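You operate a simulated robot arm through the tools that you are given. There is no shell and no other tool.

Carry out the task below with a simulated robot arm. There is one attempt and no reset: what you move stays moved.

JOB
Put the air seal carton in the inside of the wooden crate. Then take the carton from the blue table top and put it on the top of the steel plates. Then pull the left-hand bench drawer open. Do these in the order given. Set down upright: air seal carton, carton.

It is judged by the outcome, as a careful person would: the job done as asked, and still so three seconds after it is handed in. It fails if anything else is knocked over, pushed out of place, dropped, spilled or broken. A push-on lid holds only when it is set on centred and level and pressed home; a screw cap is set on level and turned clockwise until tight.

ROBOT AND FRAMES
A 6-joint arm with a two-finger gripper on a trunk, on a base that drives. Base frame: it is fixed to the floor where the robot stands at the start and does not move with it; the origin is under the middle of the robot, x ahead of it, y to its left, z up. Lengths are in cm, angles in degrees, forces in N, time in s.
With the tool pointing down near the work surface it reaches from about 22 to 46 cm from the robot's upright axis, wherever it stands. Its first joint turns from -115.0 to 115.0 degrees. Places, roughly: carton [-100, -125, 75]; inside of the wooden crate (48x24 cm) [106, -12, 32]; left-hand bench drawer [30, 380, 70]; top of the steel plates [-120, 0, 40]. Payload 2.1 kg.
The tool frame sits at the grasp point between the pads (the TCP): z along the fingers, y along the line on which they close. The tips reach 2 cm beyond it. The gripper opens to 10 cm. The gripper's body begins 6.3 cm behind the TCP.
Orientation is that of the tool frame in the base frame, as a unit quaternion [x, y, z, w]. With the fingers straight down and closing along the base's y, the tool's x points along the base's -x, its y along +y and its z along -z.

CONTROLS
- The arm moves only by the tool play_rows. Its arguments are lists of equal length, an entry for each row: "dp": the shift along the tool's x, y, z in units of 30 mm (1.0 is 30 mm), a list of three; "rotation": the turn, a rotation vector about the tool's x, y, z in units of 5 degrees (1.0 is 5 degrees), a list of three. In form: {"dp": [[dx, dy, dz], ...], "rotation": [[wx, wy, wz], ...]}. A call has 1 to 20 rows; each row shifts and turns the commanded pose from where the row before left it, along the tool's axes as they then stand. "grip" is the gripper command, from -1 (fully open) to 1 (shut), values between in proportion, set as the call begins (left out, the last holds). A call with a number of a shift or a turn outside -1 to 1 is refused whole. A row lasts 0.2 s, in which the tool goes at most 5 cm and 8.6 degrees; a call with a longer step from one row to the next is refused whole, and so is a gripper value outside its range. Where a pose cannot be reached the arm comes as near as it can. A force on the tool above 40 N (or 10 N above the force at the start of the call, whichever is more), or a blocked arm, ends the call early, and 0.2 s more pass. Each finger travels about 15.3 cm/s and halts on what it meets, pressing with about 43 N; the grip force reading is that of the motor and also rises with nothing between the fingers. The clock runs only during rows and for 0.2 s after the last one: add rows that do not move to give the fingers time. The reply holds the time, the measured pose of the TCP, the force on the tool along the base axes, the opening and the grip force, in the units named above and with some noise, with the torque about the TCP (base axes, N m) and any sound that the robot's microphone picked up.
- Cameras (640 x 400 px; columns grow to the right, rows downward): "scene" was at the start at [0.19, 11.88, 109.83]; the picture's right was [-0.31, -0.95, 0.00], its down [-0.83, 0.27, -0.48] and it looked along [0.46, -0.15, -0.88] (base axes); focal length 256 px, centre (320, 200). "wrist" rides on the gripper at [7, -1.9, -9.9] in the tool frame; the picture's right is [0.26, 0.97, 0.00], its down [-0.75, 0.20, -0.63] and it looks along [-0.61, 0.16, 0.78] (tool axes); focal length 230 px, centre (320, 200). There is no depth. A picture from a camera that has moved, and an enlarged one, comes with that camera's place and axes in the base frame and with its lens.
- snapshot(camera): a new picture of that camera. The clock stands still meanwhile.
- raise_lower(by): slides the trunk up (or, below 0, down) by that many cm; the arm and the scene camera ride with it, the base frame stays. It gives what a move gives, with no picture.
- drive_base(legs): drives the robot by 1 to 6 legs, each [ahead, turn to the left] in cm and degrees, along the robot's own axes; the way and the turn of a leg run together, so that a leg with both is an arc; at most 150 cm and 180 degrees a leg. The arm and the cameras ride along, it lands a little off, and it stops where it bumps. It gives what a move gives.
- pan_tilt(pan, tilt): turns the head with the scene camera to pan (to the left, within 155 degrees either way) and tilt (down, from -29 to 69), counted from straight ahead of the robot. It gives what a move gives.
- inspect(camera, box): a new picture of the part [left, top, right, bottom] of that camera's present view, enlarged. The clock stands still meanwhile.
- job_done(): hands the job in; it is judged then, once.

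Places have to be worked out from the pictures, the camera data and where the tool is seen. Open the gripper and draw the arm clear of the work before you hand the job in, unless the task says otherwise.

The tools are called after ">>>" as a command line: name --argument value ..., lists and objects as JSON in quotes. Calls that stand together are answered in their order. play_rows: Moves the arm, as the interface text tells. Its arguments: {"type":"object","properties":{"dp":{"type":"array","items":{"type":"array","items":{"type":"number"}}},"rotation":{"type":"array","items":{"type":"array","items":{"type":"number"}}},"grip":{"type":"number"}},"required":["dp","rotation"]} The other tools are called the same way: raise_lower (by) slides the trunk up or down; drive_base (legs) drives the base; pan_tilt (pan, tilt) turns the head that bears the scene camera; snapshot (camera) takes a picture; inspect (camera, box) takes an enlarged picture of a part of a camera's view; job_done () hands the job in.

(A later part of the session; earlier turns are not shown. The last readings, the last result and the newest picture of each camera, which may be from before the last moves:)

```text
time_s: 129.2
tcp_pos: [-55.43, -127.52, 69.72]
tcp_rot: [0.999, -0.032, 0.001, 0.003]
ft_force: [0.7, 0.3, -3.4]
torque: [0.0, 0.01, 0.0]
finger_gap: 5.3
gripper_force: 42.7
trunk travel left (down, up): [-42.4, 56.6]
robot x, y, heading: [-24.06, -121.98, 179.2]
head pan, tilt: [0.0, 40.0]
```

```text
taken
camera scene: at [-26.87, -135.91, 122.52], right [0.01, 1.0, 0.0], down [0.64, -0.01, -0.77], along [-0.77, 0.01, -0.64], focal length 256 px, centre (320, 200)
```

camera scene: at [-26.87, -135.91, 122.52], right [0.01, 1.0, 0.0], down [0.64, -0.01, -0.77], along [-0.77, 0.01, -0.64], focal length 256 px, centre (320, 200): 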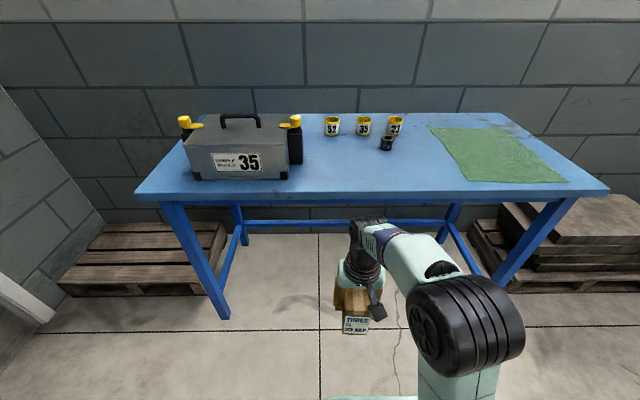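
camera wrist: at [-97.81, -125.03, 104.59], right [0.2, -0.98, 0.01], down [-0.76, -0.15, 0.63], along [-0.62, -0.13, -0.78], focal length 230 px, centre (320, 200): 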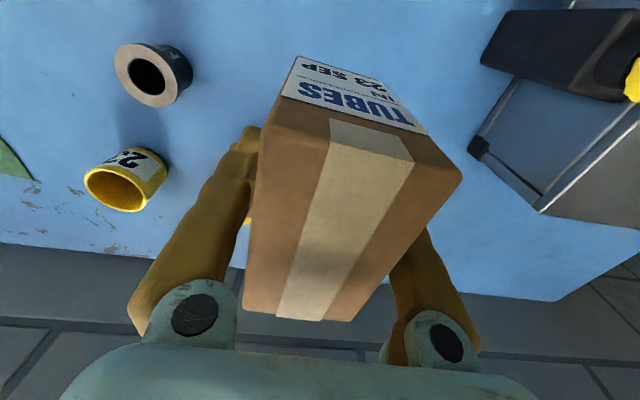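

Table items are undisturbed. I drive to face the steel plates.

>>> drive_base --legs '[[0, -89], [124, 0], [0, 90]]'

>>> pan_tilt --pan 0 --tilt 35

>>> snapshot --camera "scene"

```text
time_s: 142.9
tcp_pos: [-55.7, -4.34, 69.7]
tcp_rot: [0.999, -0.039, 0.0, 0.003]
ft_force: [0.5, 0.4, -3.8]
torque: [0.03, 0.02, 0.0]
finger_gap: 5.33
gripper_force: 43.4
trunk travel left (down, up): [-42.4, 56.6]
robot x, y, heading: [-24.33, 0.95, 178.5]
head pan, tilt: [0.0, 40.0]
```

```text
time_s: 143.6
tcp_pos: [-55.76, -4.39, 69.72]
tcp_rot: [0.999, -0.038, 0.0, 0.002]
ft_force: [0.2, -0.9, -2.7]
torque: [-0.02, -0.02, 0.01]
finger_gap: 5.3
gripper_force: 43.3
trunk travel left (down, up): [-42.4, 56.6]
robot x, y, heading: [-24.42, 0.93, 178.5]
head pan, tilt: [0.0, 35.0]
```

```text
taken
camera scene: at [-27.63, -13.04, 123.27], right [0.03, 1.0, 0.0], down [0.57, -0.02, -0.82], along [-0.82, 0.02, -0.57], focal length 256 px, centre (320, 200)
```

scene: 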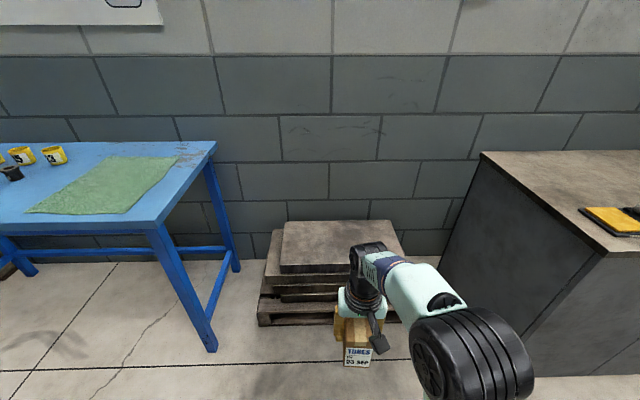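

The plate stack's top is roughly x -128…-95, y -28…24 at about z≈40. I drive 42 cm closer with the carton held well above it.

>>> drive_base --legs '[[42, 0]]'

>>> pan_tilt --pan 0 --tilt 50

>>> snapshot --camera "scene"

>>> raise_lower --by -14

>>> snapshot --camera "scene"

>>> snapshot --camera "wrist"

```text
time_s: 146.2
tcp_pos: [-97.76, -3.23, 69.72]
tcp_rot: [0.999, -0.039, 0.0, 0.003]
ft_force: [-0.9, 0.4, -3.3]
torque: [0.03, 0.02, -0.02]
finger_gap: 5.31
gripper_force: 43.2
trunk travel left (down, up): [-42.4, 56.6]
robot x, y, heading: [-66.39, 2.41, 178.2]
head pan, tilt: [0.0, 35.0]
```

```text
time_s: 147.0
tcp_pos: [-97.64, -3.12, 69.58]
tcp_rot: [0.999, -0.039, 0.0, 0.004]
ft_force: [0.3, 0.3, -2.1]
torque: [-0.01, 0.02, 0.0]
finger_gap: 5.29
gripper_force: 42.7
trunk travel left (down, up): [-42.4, 56.6]
robot x, y, heading: [-66.76, 1.94, 178.4]
head pan, tilt: [0.0, 50.0]
```

```text
taken
camera scene: at [-68.52, -11.92, 121.1], right [0.03, 1.0, 0.0], down [0.77, -0.02, -0.64], along [-0.64, 0.02, -0.77], focal length 256 px, centre (320, 200)
```

scene: 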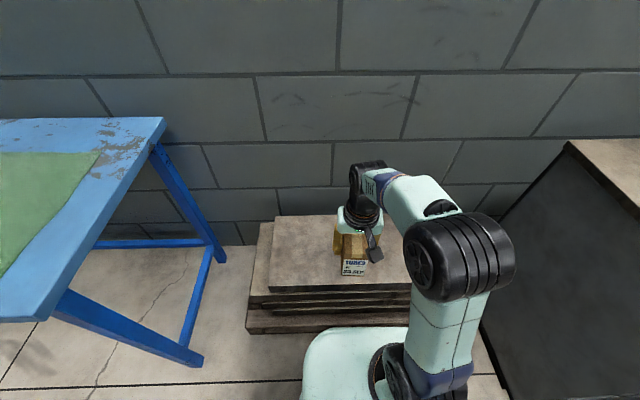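

```text
time_s: 148.6
tcp_pos: [-97.82, -3.19, 55.82]
tcp_rot: [0.999, -0.038, 0.0, 0.003]
ft_force: [-0.5, -0.6, -3.0]
torque: [0.0, 0.04, -0.02]
finger_gap: 5.29
gripper_force: 43.1
trunk travel left (down, up): [-28.4, 70.6]
robot x, y, heading: [-66.34, 1.89, 178.4]
head pan, tilt: [0.0, 50.0]
```

```text
taken
camera scene: at [-68.51, -11.91, 107.1], right [0.03, 1.0, 0.0], down [0.77, -0.02, -0.64], along [-0.64, 0.02, -0.77], focal length 256 px, centre (320, 200)
```

scene: 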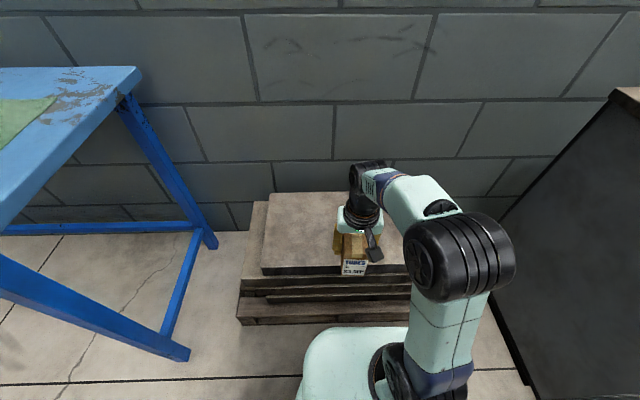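

```text
taken
camera wrist: at [-90.61, -1.83, 65.65], right [0.18, -0.98, 0.01], down [-0.76, -0.14, 0.63], along [-0.62, -0.12, -0.78], focal length 230 px, centre (320, 200)
```

wrist: 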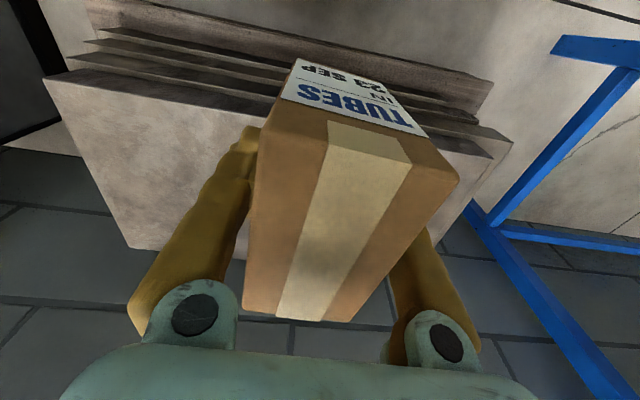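

I zoom in to measure the plate-top height and edges more precisely before setting down.

>>> inspect --camera "scene" --box '[220, 180, 420, 305]'

>>> inspect --camera "wrist" --box '[0, 0, 640, 300]'

```text
3.20 times, centred on (320, 242) of scene
camera zoom: at [-68.51, -11.91, 107.1], right [0.03, 1.0, 0.0], down [0.77, -0.02, -0.64], along [-0.64, 0.02, -0.77], focal length 818 px, centre (320, 64)
```

zoom: 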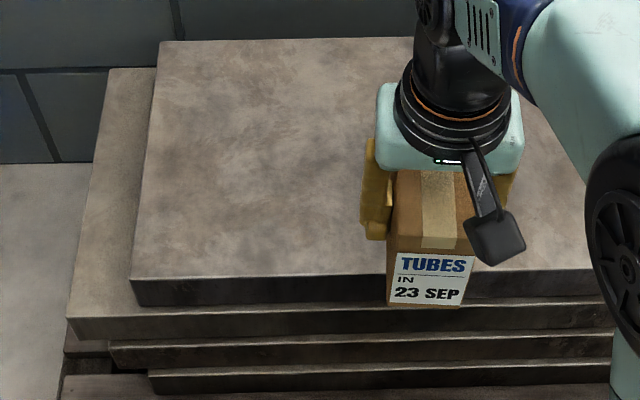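

```text
1.00 times, centred on (320, 150) of wrist (not enlarged: the box is as wide or as high as the picture)
camera zoom: at [-90.61, -1.83, 65.65], right [0.18, -0.98, 0.01], down [-0.76, -0.14, 0.63], along [-0.62, -0.12, -0.78], focal length 230 px, centre (320, 250)
```

zoom: 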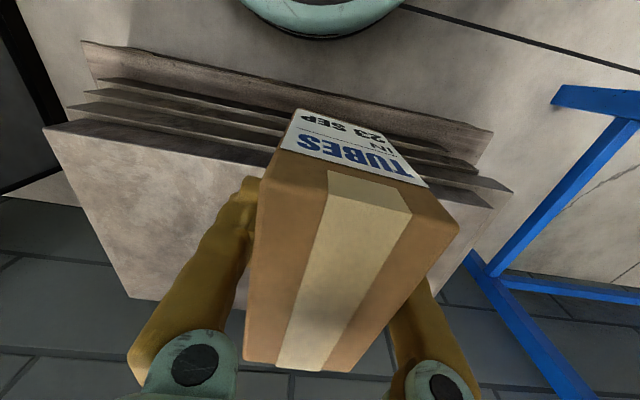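

Plate top works out at z≈37, x≈-102…-131, y≈-28…27. I extend the arm 12 cm to hold the carton over (-110, -2).

>>> play_rows --dp '[[-0.5, 0, 0], [-0.7, 0, 0], [-0.75, 0, 0], [-0.75, 0, 0], [-0.75, 0, 0], [-0.6, 0, 0], [0, 0, 0]]' --rotation '[[0, 0, 0], [0, 0, 0], [0, 0, 0], [0, 0, 0], [0, 0, 0], [0, 0, 0], [0, 0, 0]]'

>>> play_rows --dp '[[0, 0, 0.5], [0, 0, 0.6], [0, 0, 0.6], [0, 0, 0.6], [0, 0, 0.5], [0, 0, 0]]' --rotation '[[0, 0, 0], [0, 0, 0], [0, 0, 0], [0, 0, 0], [0, 0, 0], [0, 0, 0]]'

>>> snapshot --camera "scene"

>>> snapshot --camera "wrist"

```text
time_s: 150.2
tcp_pos: [-109.82, -2.19, 55.79]
tcp_rot: [0.999, -0.039, 0.001, 0.003]
ft_force: [-0.3, 0.7, -2.4]
torque: [0.0, 0.0, 0.0]
finger_gap: 5.28
gripper_force: 43.1
trunk travel left (down, up): [-28.4, 70.6]
robot x, y, heading: [-66.01, 2.29, 178.7]
head pan, tilt: [0.0, 50.0]
```

```text
time_s: 151.6
tcp_pos: [-109.97, -2.29, 47.4]
tcp_rot: [0.999, -0.039, -0.001, 0.003]
ft_force: [-0.4, -0.6, -3.8]
torque: [-0.01, 0.0, 0.0]
finger_gap: 5.27
gripper_force: 43.5
trunk travel left (down, up): [-28.4, 70.6]
robot x, y, heading: [-66.25, 2.42, 178.6]
head pan, tilt: [0.0, 50.0]
```

```text
taken
camera scene: at [-68.53, -11.92, 107.1], right [0.03, 1.0, 0.0], down [0.77, -0.02, -0.64], along [-0.64, 0.02, -0.77], focal length 256 px, centre (320, 200)
```

scene: 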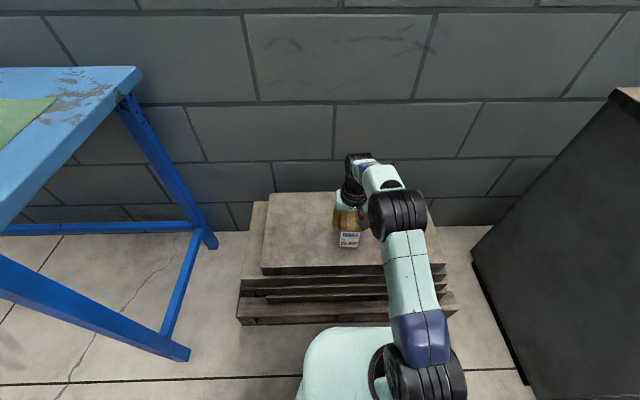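

```text
taken
camera wrist: at [-102.77, -0.92, 57.22], right [0.18, -0.98, 0.01], down [-0.76, -0.14, 0.63], along [-0.62, -0.12, -0.78], focal length 230 px, centre (320, 200)
```

wrist: 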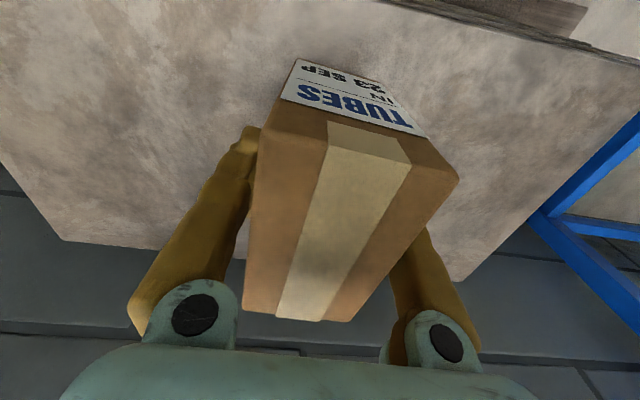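

The carton is well inside the plate top. I creep down until contact.

>>> play_rows --dp '[[0, 0, 0.25], [0, 0, 0.25], [0, 0, 0.2], [0, 0, 0.1], [0, 0, 0.1], [0, 0, 0.1], [0, 0, 0.1], [0, 0, 0.1], [0, 0, 0.1]]' --rotation '[[0, 0, 0], [0, 0, 0], [0, 0, 0], [0, 0, 0], [0, 0, 0], [0, 0, 0], [0, 0, 0], [0, 0, 0], [0, 0, 0]]'

```text
time_s: 153.7
tcp_pos: [-110.12, -2.37, 44.01]
tcp_rot: [0.999, -0.039, -0.007, 0.004]
ft_force: [3.9, 1.3, 29.2]
torque: [0.06, -1.14, -0.01]
finger_gap: 5.29
gripper_force: 43.0
trunk travel left (down, up): [-28.4, 70.6]
robot x, y, heading: [-66.33, 1.95, 178.4]
head pan, tilt: [0.0, 50.0]
stopped in row 9: the force on the tool passed its limit at 42 N (the readings are from after the stop); the commanded pose is now the measured one
```

Contact at TCP z≈44.0. I ease up about 2 mm, then release.

>>> play_rows --dp '[[0, 0, -0.06], [0, 0, 0]]' --rotation '[[0, 0, 0], [0, 0, 0]]'

```text
time_s: 154.3
tcp_pos: [-109.99, -2.38, 44.06]
tcp_rot: [0.999, -0.039, -0.006, 0.004]
ft_force: [2.4, -0.1, 19.3]
torque: [-0.12, 0.66, 0.0]
finger_gap: 5.29
gripper_force: 42.8
trunk travel left (down, up): [-28.4, 70.6]
robot x, y, heading: [-66.77, 1.98, 178.2]
head pan, tilt: [0.0, 50.0]
```

Still pressing at 19 N; another 2 mm up.

>>> play_rows --dp '[[0, 0, -0.06], [0, 0, 0]]' --rotation '[[0, 0, 0], [0, 0, 0]]'

```text
time_s: 154.9
tcp_pos: [-110.13, -2.3, 44.07]
tcp_rot: [0.999, -0.039, -0.005, 0.003]
ft_force: [-1.6, 0.0, 4.9]
torque: [-0.14, 0.44, 0.07]
finger_gap: 5.27
gripper_force: 42.4
trunk travel left (down, up): [-28.4, 70.6]
robot x, y, heading: [-66.43, 1.95, 178.3]
head pan, tilt: [0.0, 50.0]
```

Force is down to about 5 N with the carton resting on the plate. I open the gripper.

>>> play_rows --dp '[[0, 0, 0], [0, 0, 0], [0, 0, 0]]' --rotation '[[0, 0, 0], [0, 0, 0], [0, 0, 0]]' --grip -1

>>> snapshot --camera "wrist"

```text
time_s: 155.7
tcp_pos: [-110.14, -2.29, 44.05]
tcp_rot: [0.999, -0.039, -0.004, 0.003]
ft_force: [-0.3, -0.4, -0.1]
torque: [-0.01, -0.03, -0.01]
finger_gap: 9.99
gripper_force: 0.1
trunk travel left (down, up): [-28.4, 70.6]
robot x, y, heading: [-65.94, 2.21, 178.4]
head pan, tilt: [0.0, 50.0]
```

```text
taken
camera wrist: at [-102.83, -0.99, 53.89], right [0.18, -0.98, 0.01], down [-0.76, -0.14, 0.64], along [-0.63, -0.12, -0.77], focal length 230 px, centre (320, 200)
```

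wrist: 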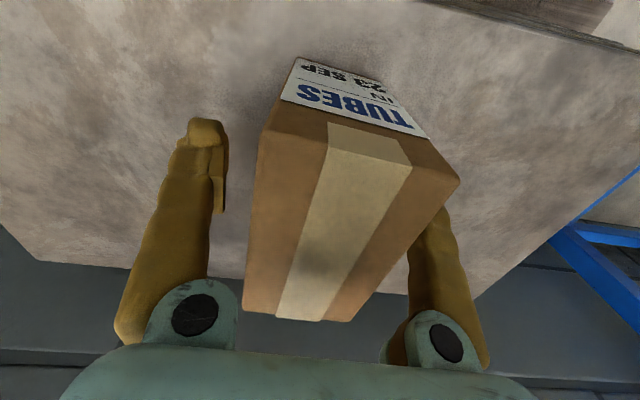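

The carton stands on the plates, free of the fingers. I lift straight up and retract, then check it.

>>> play_rows --dp '[[0, 0, -0.3], [0, 0, -0.5], [0, 0, -0.7], [0, 0, -0.8], [0, 0, -0.8], [0, 0, -0.8], [0, 0, -0.7], [0, 0, 0]]' --rotation '[[0, 0, 0], [0, 0, 0], [0, 0, 0], [0, 0, 0], [0, 0, 0], [0, 0, 0], [0, 0, 0], [0, 0, 0]]'

>>> play_rows --dp '[[0.7, 0, 0], [0.8, 0, 0], [0.8, 0, 0], [0.8, 0, 0], [0.8, 0, 0], [0, 0, 0]]' --rotation '[[0, 0, 0], [0, 0, 0], [0, 0, 0], [0, 0, 0], [0, 0, 0], [0, 0, 0]]'

>>> snapshot --camera "scene"

>>> snapshot --camera "wrist"

```text
time_s: 157.5
tcp_pos: [-109.98, -2.3, 57.93]
tcp_rot: [0.999, -0.04, -0.004, 0.003]
ft_force: [-0.3, 0.2, -0.8]
torque: [0.03, 0.01, 0.03]
finger_gap: 10.0
gripper_force: 0.0
trunk travel left (down, up): [-28.4, 70.6]
robot x, y, heading: [-66.43, 2.03, 178.2]
head pan, tilt: [0.0, 50.0]
```

```text
time_s: 158.9
tcp_pos: [-98.3, -3.06, 57.71]
tcp_rot: [0.999, -0.039, -0.004, 0.004]
ft_force: [0.9, 0.4, -0.4]
torque: [0.02, 0.01, 0.01]
finger_gap: 9.98
gripper_force: 0.0
trunk travel left (down, up): [-28.4, 70.6]
robot x, y, heading: [-66.76, 1.82, 178.2]
head pan, tilt: [0.0, 50.0]
```

```text
taken
camera scene: at [-68.48, -11.91, 107.1], right [0.03, 1.0, 0.0], down [0.77, -0.02, -0.64], along [-0.64, 0.02, -0.77], focal length 256 px, centre (320, 200)
```

scene: 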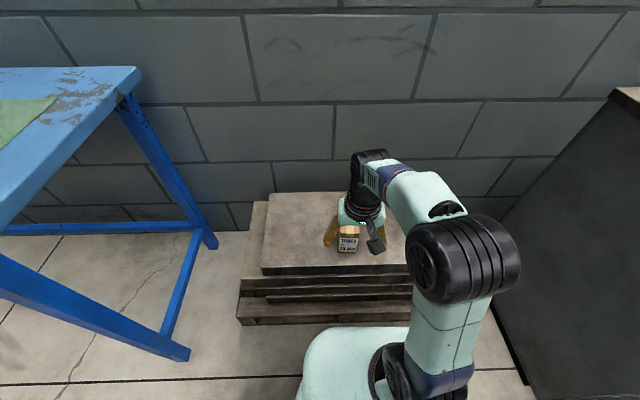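

```text
taken
camera wrist: at [-91.04, -1.79, 67.57], right [0.18, -0.98, 0.01], down [-0.76, -0.14, 0.64], along [-0.63, -0.12, -0.77], focal length 230 px, centre (320, 200)
```

wrist: 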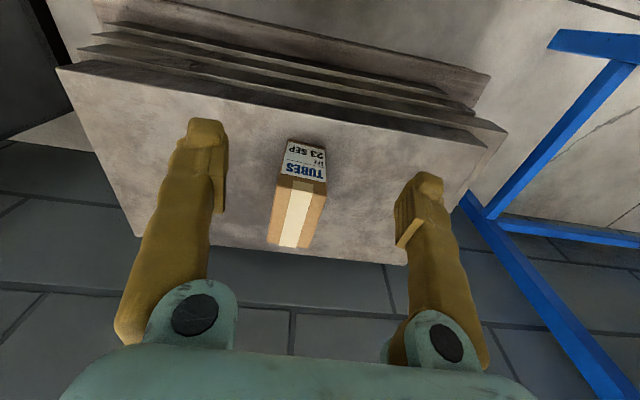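

Both cartons are placed upright. Next I back away and drive toward the far bench with the drawer.

>>> drive_base --legs '[[-52, 0], [0, -88], [150, 0]]'

>>> pan_tilt --pan 0 --tilt 15

>>> snapshot --camera "scene"

```text
time_s: 172.7
tcp_pos: [-22.36, 181.77, 57.64]
tcp_rot: [-0.691, 0.722, 0.005, 0.0]
ft_force: [-0.2, -0.7, -0.3]
torque: [0.03, 0.0, 0.0]
finger_gap: 9.99
gripper_force: 0.0
trunk travel left (down, up): [-28.4, 70.6]
robot x, y, heading: [-15.81, 149.98, 90.4]
head pan, tilt: [0.0, 50.0]
```

```text
time_s: 173.7
tcp_pos: [-22.4, 181.64, 57.72]
tcp_rot: [-0.691, 0.722, 0.005, 0.001]
ft_force: [-0.3, -0.3, -0.2]
torque: [0.02, 0.02, 0.01]
finger_gap: 10.0
gripper_force: 0.0
trunk travel left (down, up): [-28.4, 70.6]
robot x, y, heading: [-16.09, 150.11, 90.6]
head pan, tilt: [0.0, 15.0]
```

```text
taken
camera scene: at [-30.08, 153.13, 112.46], right [1.0, 0.01, 0.0], down [0.0, -0.26, -0.97], along [-0.01, 0.97, -0.26], focal length 256 px, centre (320, 200)
```

scene: 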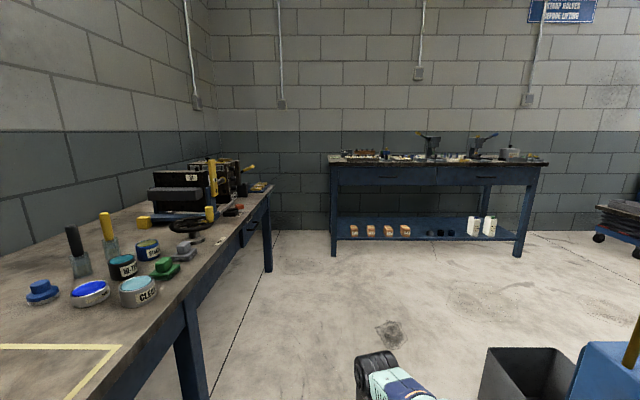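

>>> inspect --camera "scene" --box '[310, 120, 570, 280]'

```text
2.46 times, centred on (440, 200) of scene
camera zoom: at [-30.08, 153.13, 112.46], right [1.0, 0.01, 0.0], down [0.0, -0.26, -0.97], along [-0.01, 0.97, -0.26], focal length 630 px, centre (25, 200)
```

zoom: 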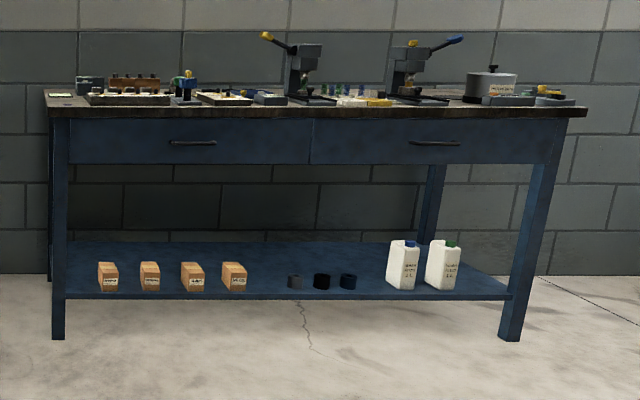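

The far bench has two drawers; the left handle is a horizontal bar around (25, 365, 76). A gray bin sits near (32–60, 230), so I drive past it first and then shift right.

>>> drive_base --legs '[[135, 0], [0, -90], [42, 0], [0, 90]]'

>>> pan_tilt --pan 0 --tilt 30

>>> snapshot --camera "scene"

```text
time_s: 190.2
tcp_pos: [16.64, 316.62, 57.76]
tcp_rot: [-0.699, 0.715, 0.005, 0.0]
ft_force: [0.4, -0.2, -0.1]
torque: [-0.01, -0.08, -0.01]
finger_gap: 9.98
gripper_force: 0.1
trunk travel left (down, up): [-28.4, 70.6]
robot x, y, heading: [23.63, 285.27, 91.7]
head pan, tilt: [0.0, 15.0]
```

```text
time_s: 190.9
tcp_pos: [16.56, 316.88, 57.77]
tcp_rot: [-0.7, 0.714, 0.005, 0.0]
ft_force: [-0.3, -0.4, -0.5]
torque: [0.02, -0.02, -0.01]
finger_gap: 10.0
gripper_force: 0.1
trunk travel left (down, up): [-28.4, 70.6]
robot x, y, heading: [23.81, 285.28, 91.9]
head pan, tilt: [0.0, 30.0]
```

```text
taken
camera scene: at [9.59, 287.67, 110.06], right [1.0, 0.03, 0.0], down [0.01, -0.5, -0.87], along [-0.03, 0.87, -0.5], focal length 256 px, centre (320, 200)
```

scene: 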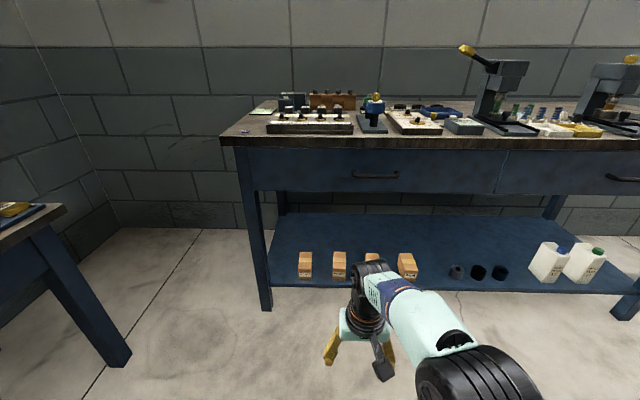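

I zoom in on the left drawer handle for its exact shape and place.

>>> inspect --camera "scene" --box '[310, 130, 440, 211]'

>>> drive_base --legs '[[0, -1.8]]'

```text
4.92 times, centred on (375, 170) of scene
camera zoom: at [9.59, 287.67, 110.06], right [1.0, 0.03, 0.0], down [0.01, -0.5, -0.87], along [-0.03, 0.87, -0.5], focal length 1259 px, centre (49, 345)
```

zoom: 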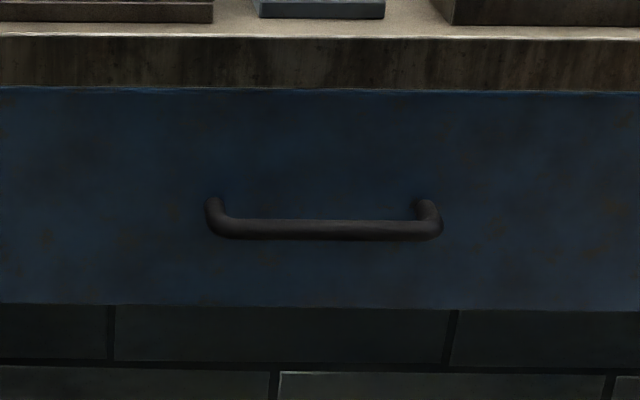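

```text
time_s: 191.7
tcp_pos: [17.67, 316.93, 57.79]
tcp_rot: [-0.688, 0.725, 0.006, 0.001]
ft_force: [-0.1, 0.9, -0.8]
torque: [0.01, 0.0, 0.03]
finger_gap: 10.0
gripper_force: 0.0
trunk travel left (down, up): [-28.4, 70.6]
robot x, y, heading: [23.5, 285.29, 90.0]
head pan, tilt: [0.0, 30.0]
```

Bar centre is about (25.5, 364.5, 74.6), standing ~4 cm off the drawer face, heading now 90°. I pitch the tool forward to horizontal in two stages, keeping the wrist roughly in place.

>>> play_rows --dp '[[-0.58, 0, -0.025], [-0.58, 0, -0.025], [-0.58, 0, -0.025], [-0.58, 0, -0.025], [-0.58, 0, -0.025], [-0.58, 0, -0.025], [-0.58, 0, -0.025], [-0.58, 0, -0.025], [-0.58, 0, -0.025], [0, 0, 0]]' --rotation '[[0, -1, 0], [0, -1, 0], [0, -1, 0], [0, -1, 0], [0, -1, 0], [0, -1, 0], [0, -1, 0], [0, -1, 0], [0, -1, 0], [0, 0, 0]]' --grip -1

>>> snapshot --camera "scene"

```text
time_s: 193.9
tcp_pos: [18.33, 331.05, 63.79]
tcp_rot: [-0.634, 0.67, 0.269, 0.278]
ft_force: [-0.3, -0.3, 0.0]
torque: [0.0, -0.02, 0.02]
finger_gap: 10.01
gripper_force: 0.0
trunk travel left (down, up): [-28.4, 70.6]
robot x, y, heading: [23.6, 285.19, 89.9]
head pan, tilt: [0.0, 30.0]
```

```text
taken
camera scene: at [9.68, 288.12, 110.05], right [1.0, 0.0, 0.0], down [0.0, -0.5, -0.87], along [0.0, 0.87, -0.5], focal length 256 px, centre (320, 200)
```

scene: 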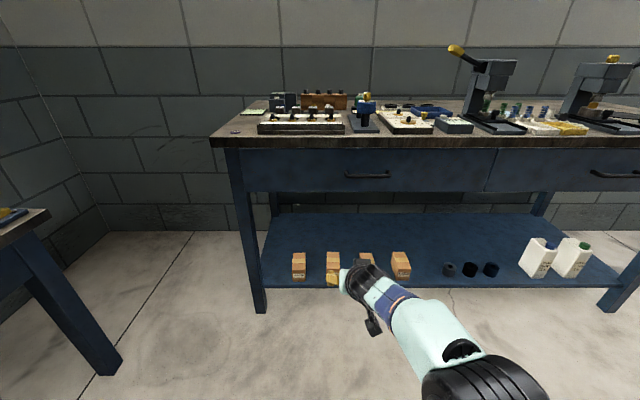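

At 45° as planned. I continue to horizontal.

>>> play_rows --dp '[[-0.58, 0, -0.025], [-0.58, 0, -0.025], [-0.58, 0, -0.025], [-0.58, 0, -0.025], [-0.58, 0, -0.025], [-0.58, 0, -0.025], [-0.58, 0, -0.025], [-0.58, 0, -0.025], [-0.58, 0, -0.025], [0, 0, 0]]' --rotation '[[0, -1, 0], [0, -1, 0], [0, -1, 0], [0, -1, 0], [0, -1, 0], [0, -1, 0], [0, -1, 0], [0, -1, 0], [0, -1, 0], [0, 0, 0]]'

>>> snapshot --camera "scene"

>>> snapshot --camera "wrist"

```text
time_s: 196.1
tcp_pos: [18.72, 336.72, 77.79]
tcp_rot: [-0.482, 0.513, 0.491, 0.514]
ft_force: [0.2, 0.7, -0.5]
torque: [-0.04, 0.0, -0.02]
finger_gap: 9.99
gripper_force: 0.2
trunk travel left (down, up): [-28.4, 70.6]
robot x, y, heading: [23.78, 285.26, 89.6]
head pan, tilt: [0.0, 30.0]
```

```text
taken
camera scene: at [9.68, 288.12, 110.05], right [1.0, 0.0, 0.0], down [0.0, -0.5, -0.87], along [0.0, 0.87, -0.5], focal length 256 px, centre (320, 200)
```

scene: 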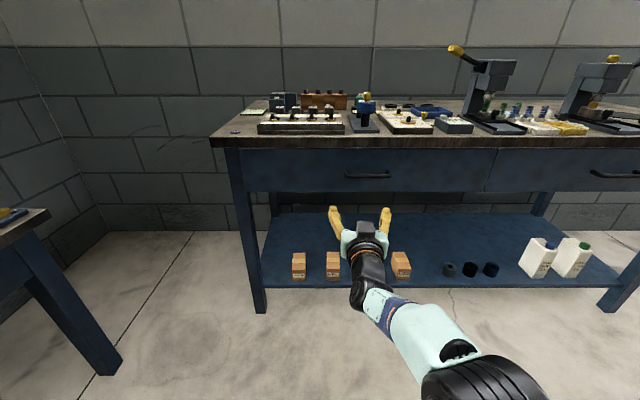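

```text
taken
camera wrist: at [20.13, 326.7, 70.83], right [-0.97, 0.05, -0.25], down [-0.23, -0.63, 0.75], along [-0.12, 0.78, 0.62], focal length 230 px, centre (320, 200)
```

wrist: 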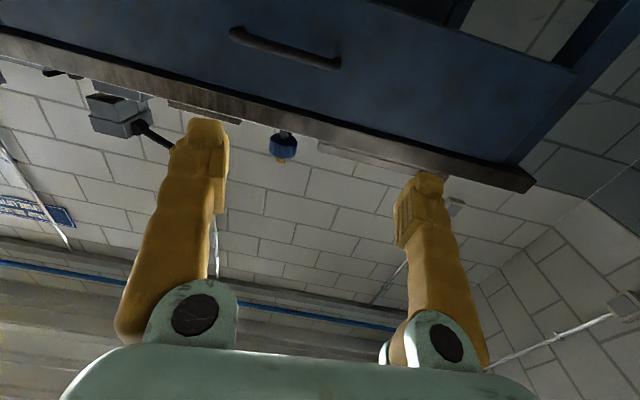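

Tool is horizontal and pointing at the drawer; the wrist view refines the bar to about (25.2, 362.5, 75.5). I straighten the tool and roll it 90° so the fingers close vertically on the bar.

>>> play_rows --dp '[[0, 0, 0], [0, 0, 0], [0, 0, 0], [0, 0, 0], [0, 0, 0], [0, 0, 0], [0, 0, 0], [0, 0, 0], [0, 0, 0], [0, 0, 0], [0, 0, 0], [0, 0, 0], [0, 0, 0], [0, 0, 0], [0, 0, 0], [0, 0, 0], [0, 0, 0], [0, 0, 0], [0, 0, 0], [0, 0, 0]]' --rotation '[[-0.62, 0, 0], [0, 0, 1], [0, 0, 1], [0, 0, 1], [0, 0, 1], [0, 0, 1], [0, 0, 1], [0, 0, 1], [0, 0, 1], [0, 0, 1], [0, 0, 1], [0, 0, 1], [0, 0, 1], [0, 0, 1], [0, 0, 1], [0, 0, 1], [0, 0, 1], [0, 0, 1], [0, 0, 1], [0, 0, 0]]'

>>> snapshot --camera "wrist"

>>> snapshot --camera "scene"

```text
time_s: 200.3
tcp_pos: [11.77, 337.73, 90.08]
tcp_rot: [0.002, 0.706, 0.709, -0.004]
ft_force: [-0.3, 0.3, 0.1]
torque: [0.01, 0.0, 0.01]
finger_gap: 9.99
gripper_force: 0.0
out of reach, approached as far as the arm can: row 4, 5, 6, 7, 8, 9, 10, 11, 12, 13, 14, 15, 16, 17, 18, 19
trunk travel left (down, up): [-28.4, 70.6]
robot x, y, heading: [23.76, 284.93, 89.8]
head pan, tilt: [0.0, 30.0]
```

```text
taken
camera wrist: at [4.93, 327.64, 88.19], right [-0.25, 0.0, 0.97], down [0.75, -0.63, 0.19], along [0.61, 0.78, 0.16], focal length 230 px, centre (320, 200)
```

wrist: 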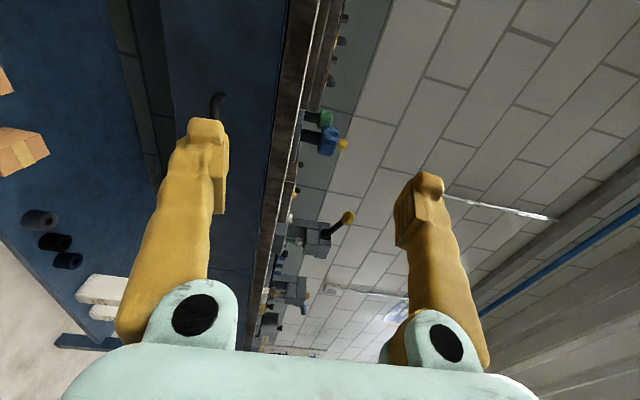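

```text
taken
camera scene: at [9.68, 288.12, 110.05], right [1.0, 0.0, 0.0], down [0.0, -0.5, -0.87], along [0.0, 0.87, -0.5], focal length 256 px, centre (320, 200)
```

scene: 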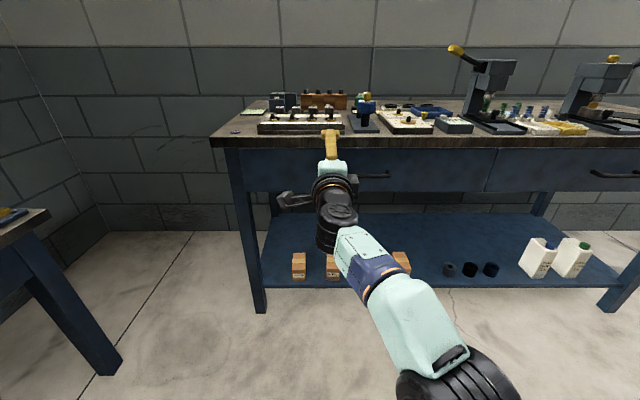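

Orientation is right but the arm drifted while rolling (some rows out of reach). I hold for a moment to see where it settles.

>>> play_rows --dp '[[0, 0, 0], [0, 0, 0], [0, 0, 0], [0, 0, 0]]' --rotation '[[0, 0, 0], [0, 0, 0], [0, 0, 0], [0, 0, 0]]'

>>> snapshot --camera "scene"

```text
time_s: 201.3
tcp_pos: [11.83, 337.54, 90.0]
tcp_rot: [0.001, 0.706, 0.708, -0.003]
ft_force: [1.0, 0.6, -0.4]
torque: [0.0, -0.01, 0.03]
finger_gap: 10.0
gripper_force: 0.1
trunk travel left (down, up): [-28.4, 70.6]
robot x, y, heading: [23.41, 285.01, 89.6]
head pan, tilt: [0.0, 30.0]
```

```text
taken
camera scene: at [9.68, 288.12, 110.05], right [1.0, 0.0, 0.0], down [0.0, -0.5, -0.87], along [0.0, 0.87, -0.5], focal length 256 px, centre (320, 200)
```

scene: 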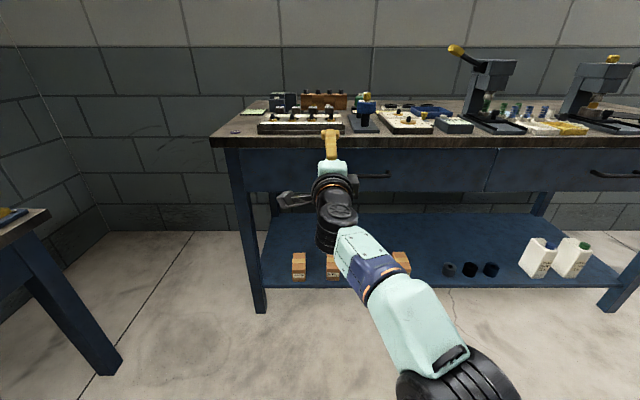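

The pose is stable at (11.8, 337.5, 90) with the right orientation. I lower the trunk 14.5 cm to handle height and then shift right with the arm.

>>> raise_lower --by -14.5

>>> play_rows --dp '[[-0.5, 0, 0], [-0.5, 0, 0], [-0.5, 0, 0], [-0.5, 0, 0], [-0.5, 0, 0], [0, 0, 0]]' --rotation '[[0, 0, 0], [0, 0, 0], [0, 0, 0], [0, 0, 0], [0, 0, 0], [0, 0, 0]]'

>>> snapshot --camera "scene"

```text
time_s: 203.0
tcp_pos: [11.93, 337.65, 75.51]
tcp_rot: [0.001, 0.705, 0.709, -0.002]
ft_force: [0.1, 0.1, 0.0]
torque: [0.02, -0.02, 0.01]
finger_gap: 10.01
gripper_force: 0.0
trunk travel left (down, up): [-13.9, 85.1]
robot x, y, heading: [23.38, 285.34, 89.8]
head pan, tilt: [0.0, 30.0]
```

```text
time_s: 204.4
tcp_pos: [19.43, 337.59, 75.5]
tcp_rot: [0.001, 0.706, 0.708, -0.003]
ft_force: [0.5, 0.4, 0.3]
torque: [0.03, 0.03, -0.01]
finger_gap: 9.95
gripper_force: 0.1
trunk travel left (down, up): [-13.9, 85.1]
robot x, y, heading: [23.98, 285.51, 89.9]
head pan, tilt: [0.0, 30.0]
```

```text
taken
camera scene: at [9.69, 288.12, 95.55], right [1.0, 0.0, 0.0], down [0.0, -0.5, -0.87], along [0.0, 0.87, -0.5], focal length 256 px, centre (320, 200)
```

scene: 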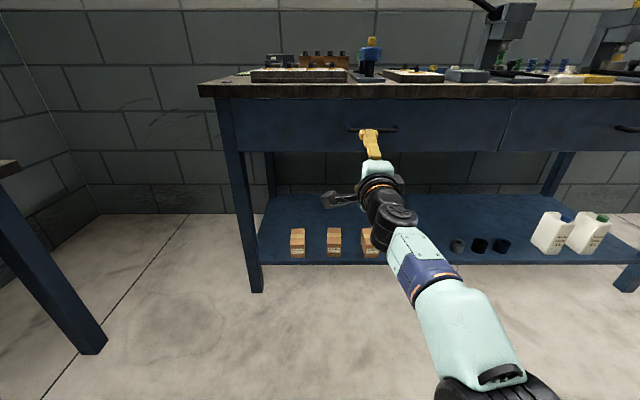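

Lateral moves work. I shift the remaining 5.8 cm and re-measure the handle with both cameras.

>>> play_rows --dp '[[-0.5, 0, 0], [-0.5, 0, 0], [-0.5, 0, 0], [-0.43, 0, 0], [0, 0, 0]]' --rotation '[[0, 0, 0], [0, 0, 0], [0, 0, 0], [0, 0, 0], [0, 0, 0]]'

>>> snapshot --camera "wrist"

>>> inspect --camera "scene" --box '[300, 80, 460, 180]'

```text
time_s: 205.6
tcp_pos: [23.81, 337.6, 75.5]
tcp_rot: [0.004, 0.704, 0.71, 0.001]
ft_force: [0.0, -0.3, -0.6]
torque: [-0.01, 0.02, 0.0]
finger_gap: 9.98
gripper_force: 0.1
out of reach, approached as far as the arm can: row 3, 4
trunk travel left (down, up): [-13.9, 85.1]
robot x, y, heading: [23.9, 284.85, 89.8]
head pan, tilt: [0.0, 30.0]
```

```text
taken
camera wrist: at [16.84, 327.72, 73.62], right [-0.25, -0.01, 0.97], down [0.75, -0.64, 0.19], along [0.61, 0.77, 0.17], focal length 230 px, centre (320, 200)
```

wrist: 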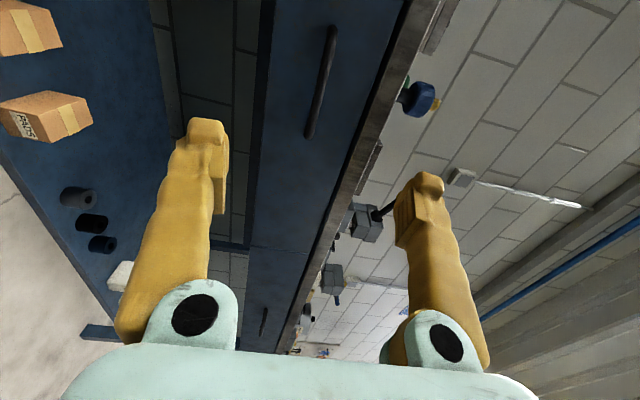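

```text
4.00 times, centred on (380, 130) of scene
camera zoom: at [9.69, 288.12, 95.55], right [1.0, 0.0, 0.0], down [0.0, -0.5, -0.87], along [0.0, 0.87, -0.5], focal length 1023 px, centre (80, 480)
```

zoom: 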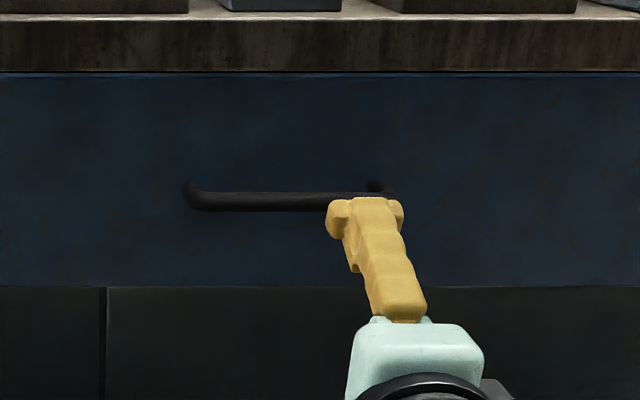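

The bar is at x≈18–32, y≈363, z≈76. I raise the tool 0.5 cm, half-close the fingers for clearance under the bench top, and drive 20 cm nearer.

>>> play_rows --dp '[[0, 0.17, 0], [0, 0, 0], [0, 0, 0]]' --rotation '[[0, 0, 0], [0, 0, 0], [0, 0, 0]]' --grip -0.3

>>> drive_base --legs '[[19, 0]]'

>>> snapshot --camera "wrist"

>>> snapshot --camera "scene"

```text
time_s: 206.4
tcp_pos: [24.16, 337.58, 75.48]
tcp_rot: [0.007, 0.705, 0.709, 0.003]
ft_force: [0.4, 0.0, -0.5]
torque: [0.0, 0.0, 0.02]
finger_gap: 6.52
gripper_force: 0.1
out of reach, approached as far as the arm can: row 1
trunk travel left (down, up): [-13.9, 85.1]
robot x, y, heading: [23.58, 285.26, 89.8]
head pan, tilt: [0.0, 30.0]
```

```text
time_s: 208.0
tcp_pos: [24.17, 356.75, 75.63]
tcp_rot: [0.006, 0.705, 0.709, 0.003]
ft_force: [-0.3, 0.6, -0.5]
torque: [0.02, 0.0, 0.0]
finger_gap: 6.52
gripper_force: 0.1
trunk travel left (down, up): [-13.9, 85.1]
robot x, y, heading: [23.71, 304.37, 89.6]
head pan, tilt: [0.0, 30.0]
```

```text
taken
camera wrist: at [17.16, 346.91, 73.67], right [-0.25, 0.0, 0.97], down [0.74, -0.64, 0.19], along [0.62, 0.77, 0.16], focal length 230 px, centre (320, 200)
```

wrist: 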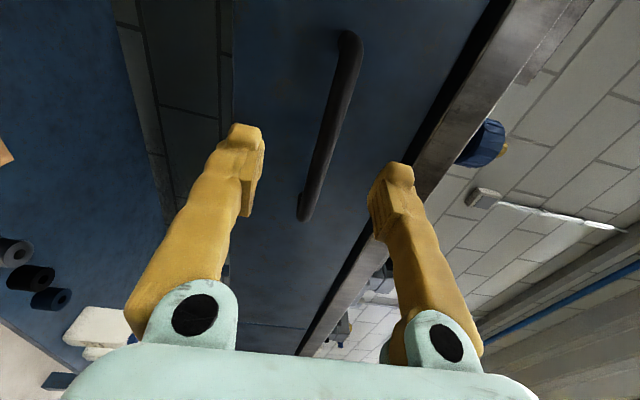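

```text
taken
camera scene: at [9.75, 307.26, 95.55], right [1.0, 0.0, 0.0], down [0.0, -0.5, -0.87], along [0.0, 0.87, -0.5], focal length 256 px, centre (320, 200)
```

scene: 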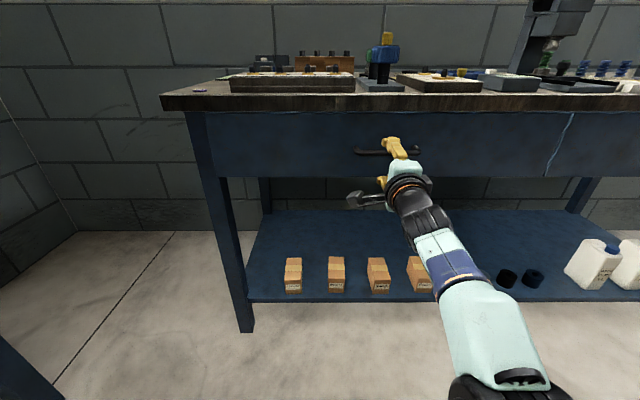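

The bar lies between the fingers at y≈362.7, z≈75.9. I drive the last 5.8 cm.

>>> drive_base --legs '[[5.8, 0]]'

>>> snapshot --camera "wrist"

>>> inspect --camera "scene" --box '[320, 90, 480, 190]'

```text
time_s: 208.9
tcp_pos: [24.31, 362.6, 75.45]
tcp_rot: [0.007, 0.705, 0.709, 0.003]
ft_force: [-0.6, 0.4, 1.1]
torque: [0.01, 0.01, -0.01]
finger_gap: 6.49
gripper_force: 0.0
trunk travel left (down, up): [-13.9, 85.1]
robot x, y, heading: [23.62, 310.42, 89.8]
head pan, tilt: [0.0, 30.0]
```

```text
taken
camera wrist: at [17.16, 352.75, 73.67], right [-0.25, 0.0, 0.97], down [0.74, -0.64, 0.19], along [0.62, 0.77, 0.16], focal length 230 px, centre (320, 200)
```

wrist: 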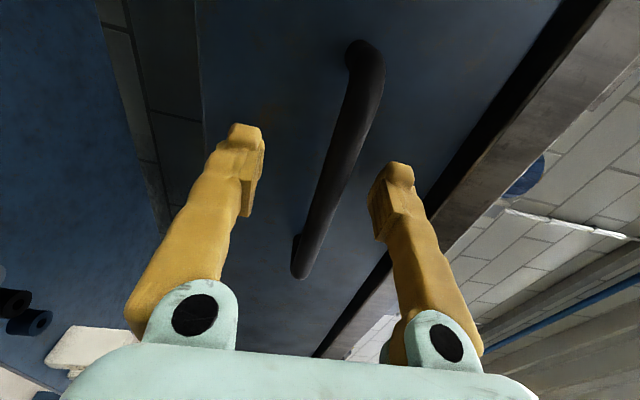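

```text
4.00 times, centred on (400, 140) of scene
camera zoom: at [9.76, 313.1, 95.55], right [1.0, 0.0, 0.0], down [0.0, -0.5, -0.87], along [0.0, 0.87, -0.5], focal length 1023 px, centre (0, 440)
```

zoom: 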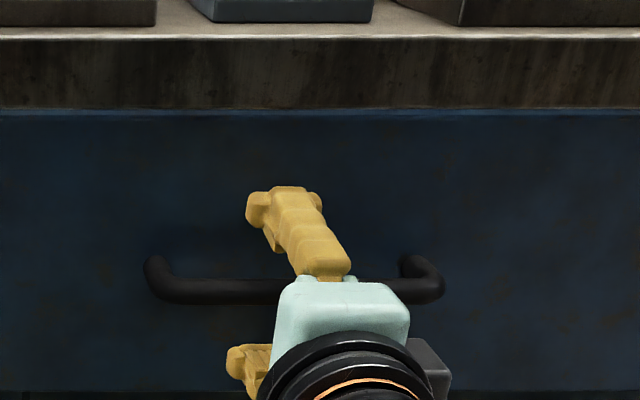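

The bar sits right between the finger pads. I close on it.

>>> play_rows --dp '[[0, 0, 0], [0, 0, 0], [0, 0, 0], [0, 0, 0]]' --rotation '[[0, 0, 0], [0, 0, 0], [0, 0, 0], [0, 0, 0]]' --grip 1

>>> snapshot --camera "wrist"

```text
time_s: 209.9
tcp_pos: [24.19, 362.29, 76.05]
tcp_rot: [0.007, 0.702, 0.712, 0.002]
ft_force: [1.5, 3.9, 27.2]
torque: [-0.05, -0.29, 0.01]
finger_gap: 0.61
gripper_force: 33.0
trunk travel left (down, up): [-13.9, 85.1]
robot x, y, heading: [23.83, 310.18, 89.8]
head pan, tilt: [0.0, 30.0]
```

```text
taken
camera wrist: at [17.18, 352.47, 74.02], right [-0.25, -0.01, 0.97], down [0.74, -0.64, 0.19], along [0.62, 0.77, 0.17], focal length 230 px, centre (320, 200)
```

wrist: 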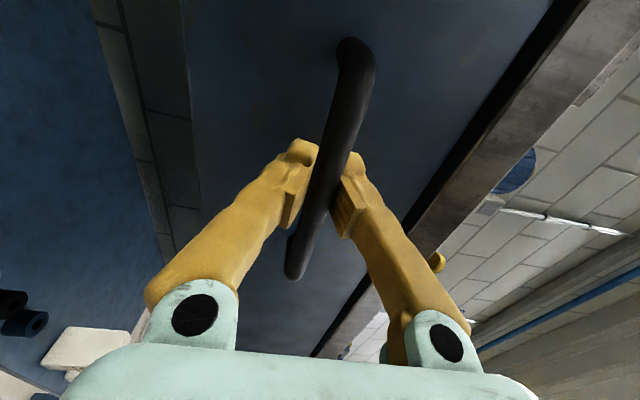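

Gripped on the bar, with the bar pulling the tool up ~27 N; I raise the trunk 0.6 cm to relieve that, then pull by driving back.

>>> raise_lower --by 0.6

>>> drive_base --legs '[[-8, 0]]'

>>> snapshot --camera "scene"

>>> snapshot --camera "wrist"

```text
time_s: 210.5
tcp_pos: [24.23, 362.62, 75.93]
tcp_rot: [0.008, 0.707, 0.708, 0.003]
ft_force: [0.5, 0.7, 5.3]
torque: [-0.03, -0.21, 0.21]
finger_gap: 0.6
gripper_force: 32.2
trunk travel left (down, up): [-14.5, 84.5]
robot x, y, heading: [23.47, 310.16, 89.8]
head pan, tilt: [0.0, 30.0]
```

```text
time_s: 211.5
tcp_pos: [24.26, 354.56, 75.95]
tcp_rot: [0.007, 0.706, 0.708, 0.002]
ft_force: [0.3, -2.3, -6.4]
torque: [-0.01, -0.19, -0.16]
finger_gap: 0.63
gripper_force: 32.6
trunk travel left (down, up): [-14.5, 84.5]
robot x, y, heading: [23.75, 302.03, 90.0]
head pan, tilt: [0.0, 30.0]
```

```text
taken
camera scene: at [9.75, 305.18, 96.14], right [1.0, 0.0, 0.0], down [0.0, -0.5, -0.87], along [0.0, 0.87, -0.5], focal length 256 px, centre (320, 200)
```

scene: 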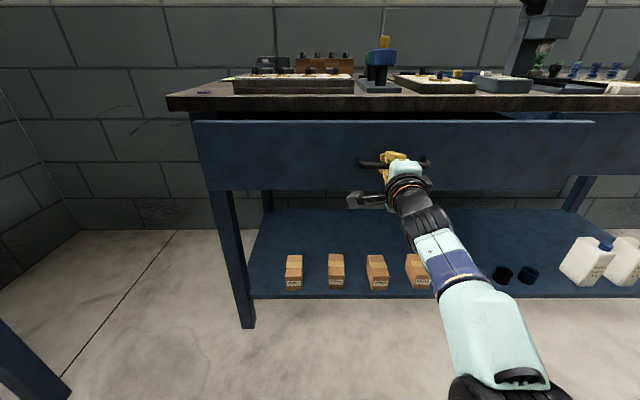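

```text
taken
camera wrist: at [17.16, 344.84, 74.16], right [-0.25, 0.0, 0.97], down [0.74, -0.64, 0.19], along [0.62, 0.77, 0.16], focal length 230 px, centre (320, 200)
```

wrist: 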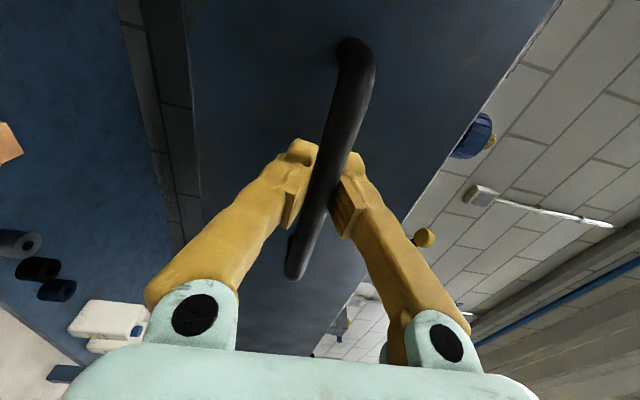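

The drawer has come out ~8 cm smoothly. I pull another 14 cm.

>>> drive_base --legs '[[-14, 0]]'

>>> snapshot --camera "scene"

```text
time_s: 212.9
tcp_pos: [24.25, 340.71, 75.95]
tcp_rot: [0.008, 0.706, 0.708, 0.004]
ft_force: [-1.8, -2.3, -4.1]
torque: [0.02, -0.11, -0.02]
finger_gap: 0.59
gripper_force: 32.7
trunk travel left (down, up): [-14.5, 84.5]
robot x, y, heading: [23.78, 288.08, 89.8]
head pan, tilt: [0.0, 30.0]
```

```text
taken
camera scene: at [9.66, 291.22, 96.14], right [1.0, 0.0, 0.0], down [0.0, -0.5, -0.87], along [0.0, 0.87, -0.5], focal length 256 px, centre (320, 200)
```

scene: 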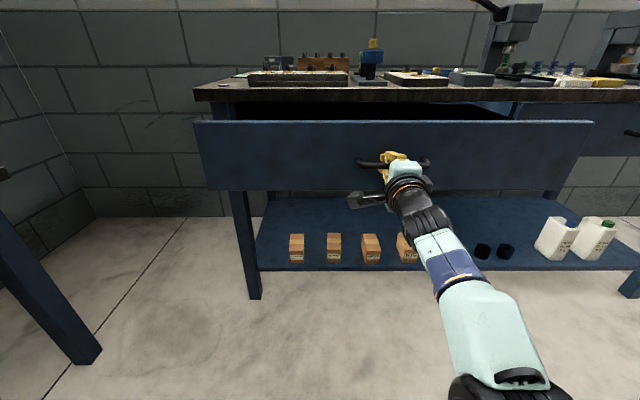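

It is open ~22 cm with little resistance. I pull 5 cm more to have it clearly open.

>>> drive_base --legs '[[-5, 0]]'

>>> snapshot --camera "scene"

```text
time_s: 213.8
tcp_pos: [24.29, 335.69, 76.05]
tcp_rot: [0.007, 0.706, 0.708, 0.004]
ft_force: [-0.3, -2.4, -1.4]
torque: [0.0, -0.18, -0.06]
finger_gap: 0.6
gripper_force: 32.5
trunk travel left (down, up): [-14.5, 84.5]
robot x, y, heading: [23.82, 283.39, 89.6]
head pan, tilt: [0.0, 30.0]
```

```text
taken
camera scene: at [9.67, 286.18, 96.15], right [1.0, 0.0, 0.0], down [0.0, -0.5, -0.87], along [0.0, 0.87, -0.5], focal length 256 px, centre (320, 200)
```

scene: 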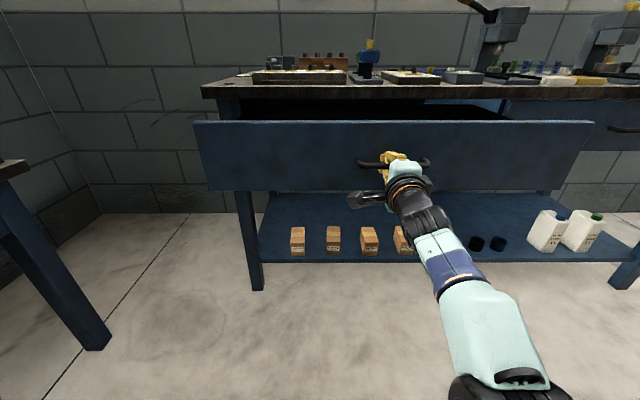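

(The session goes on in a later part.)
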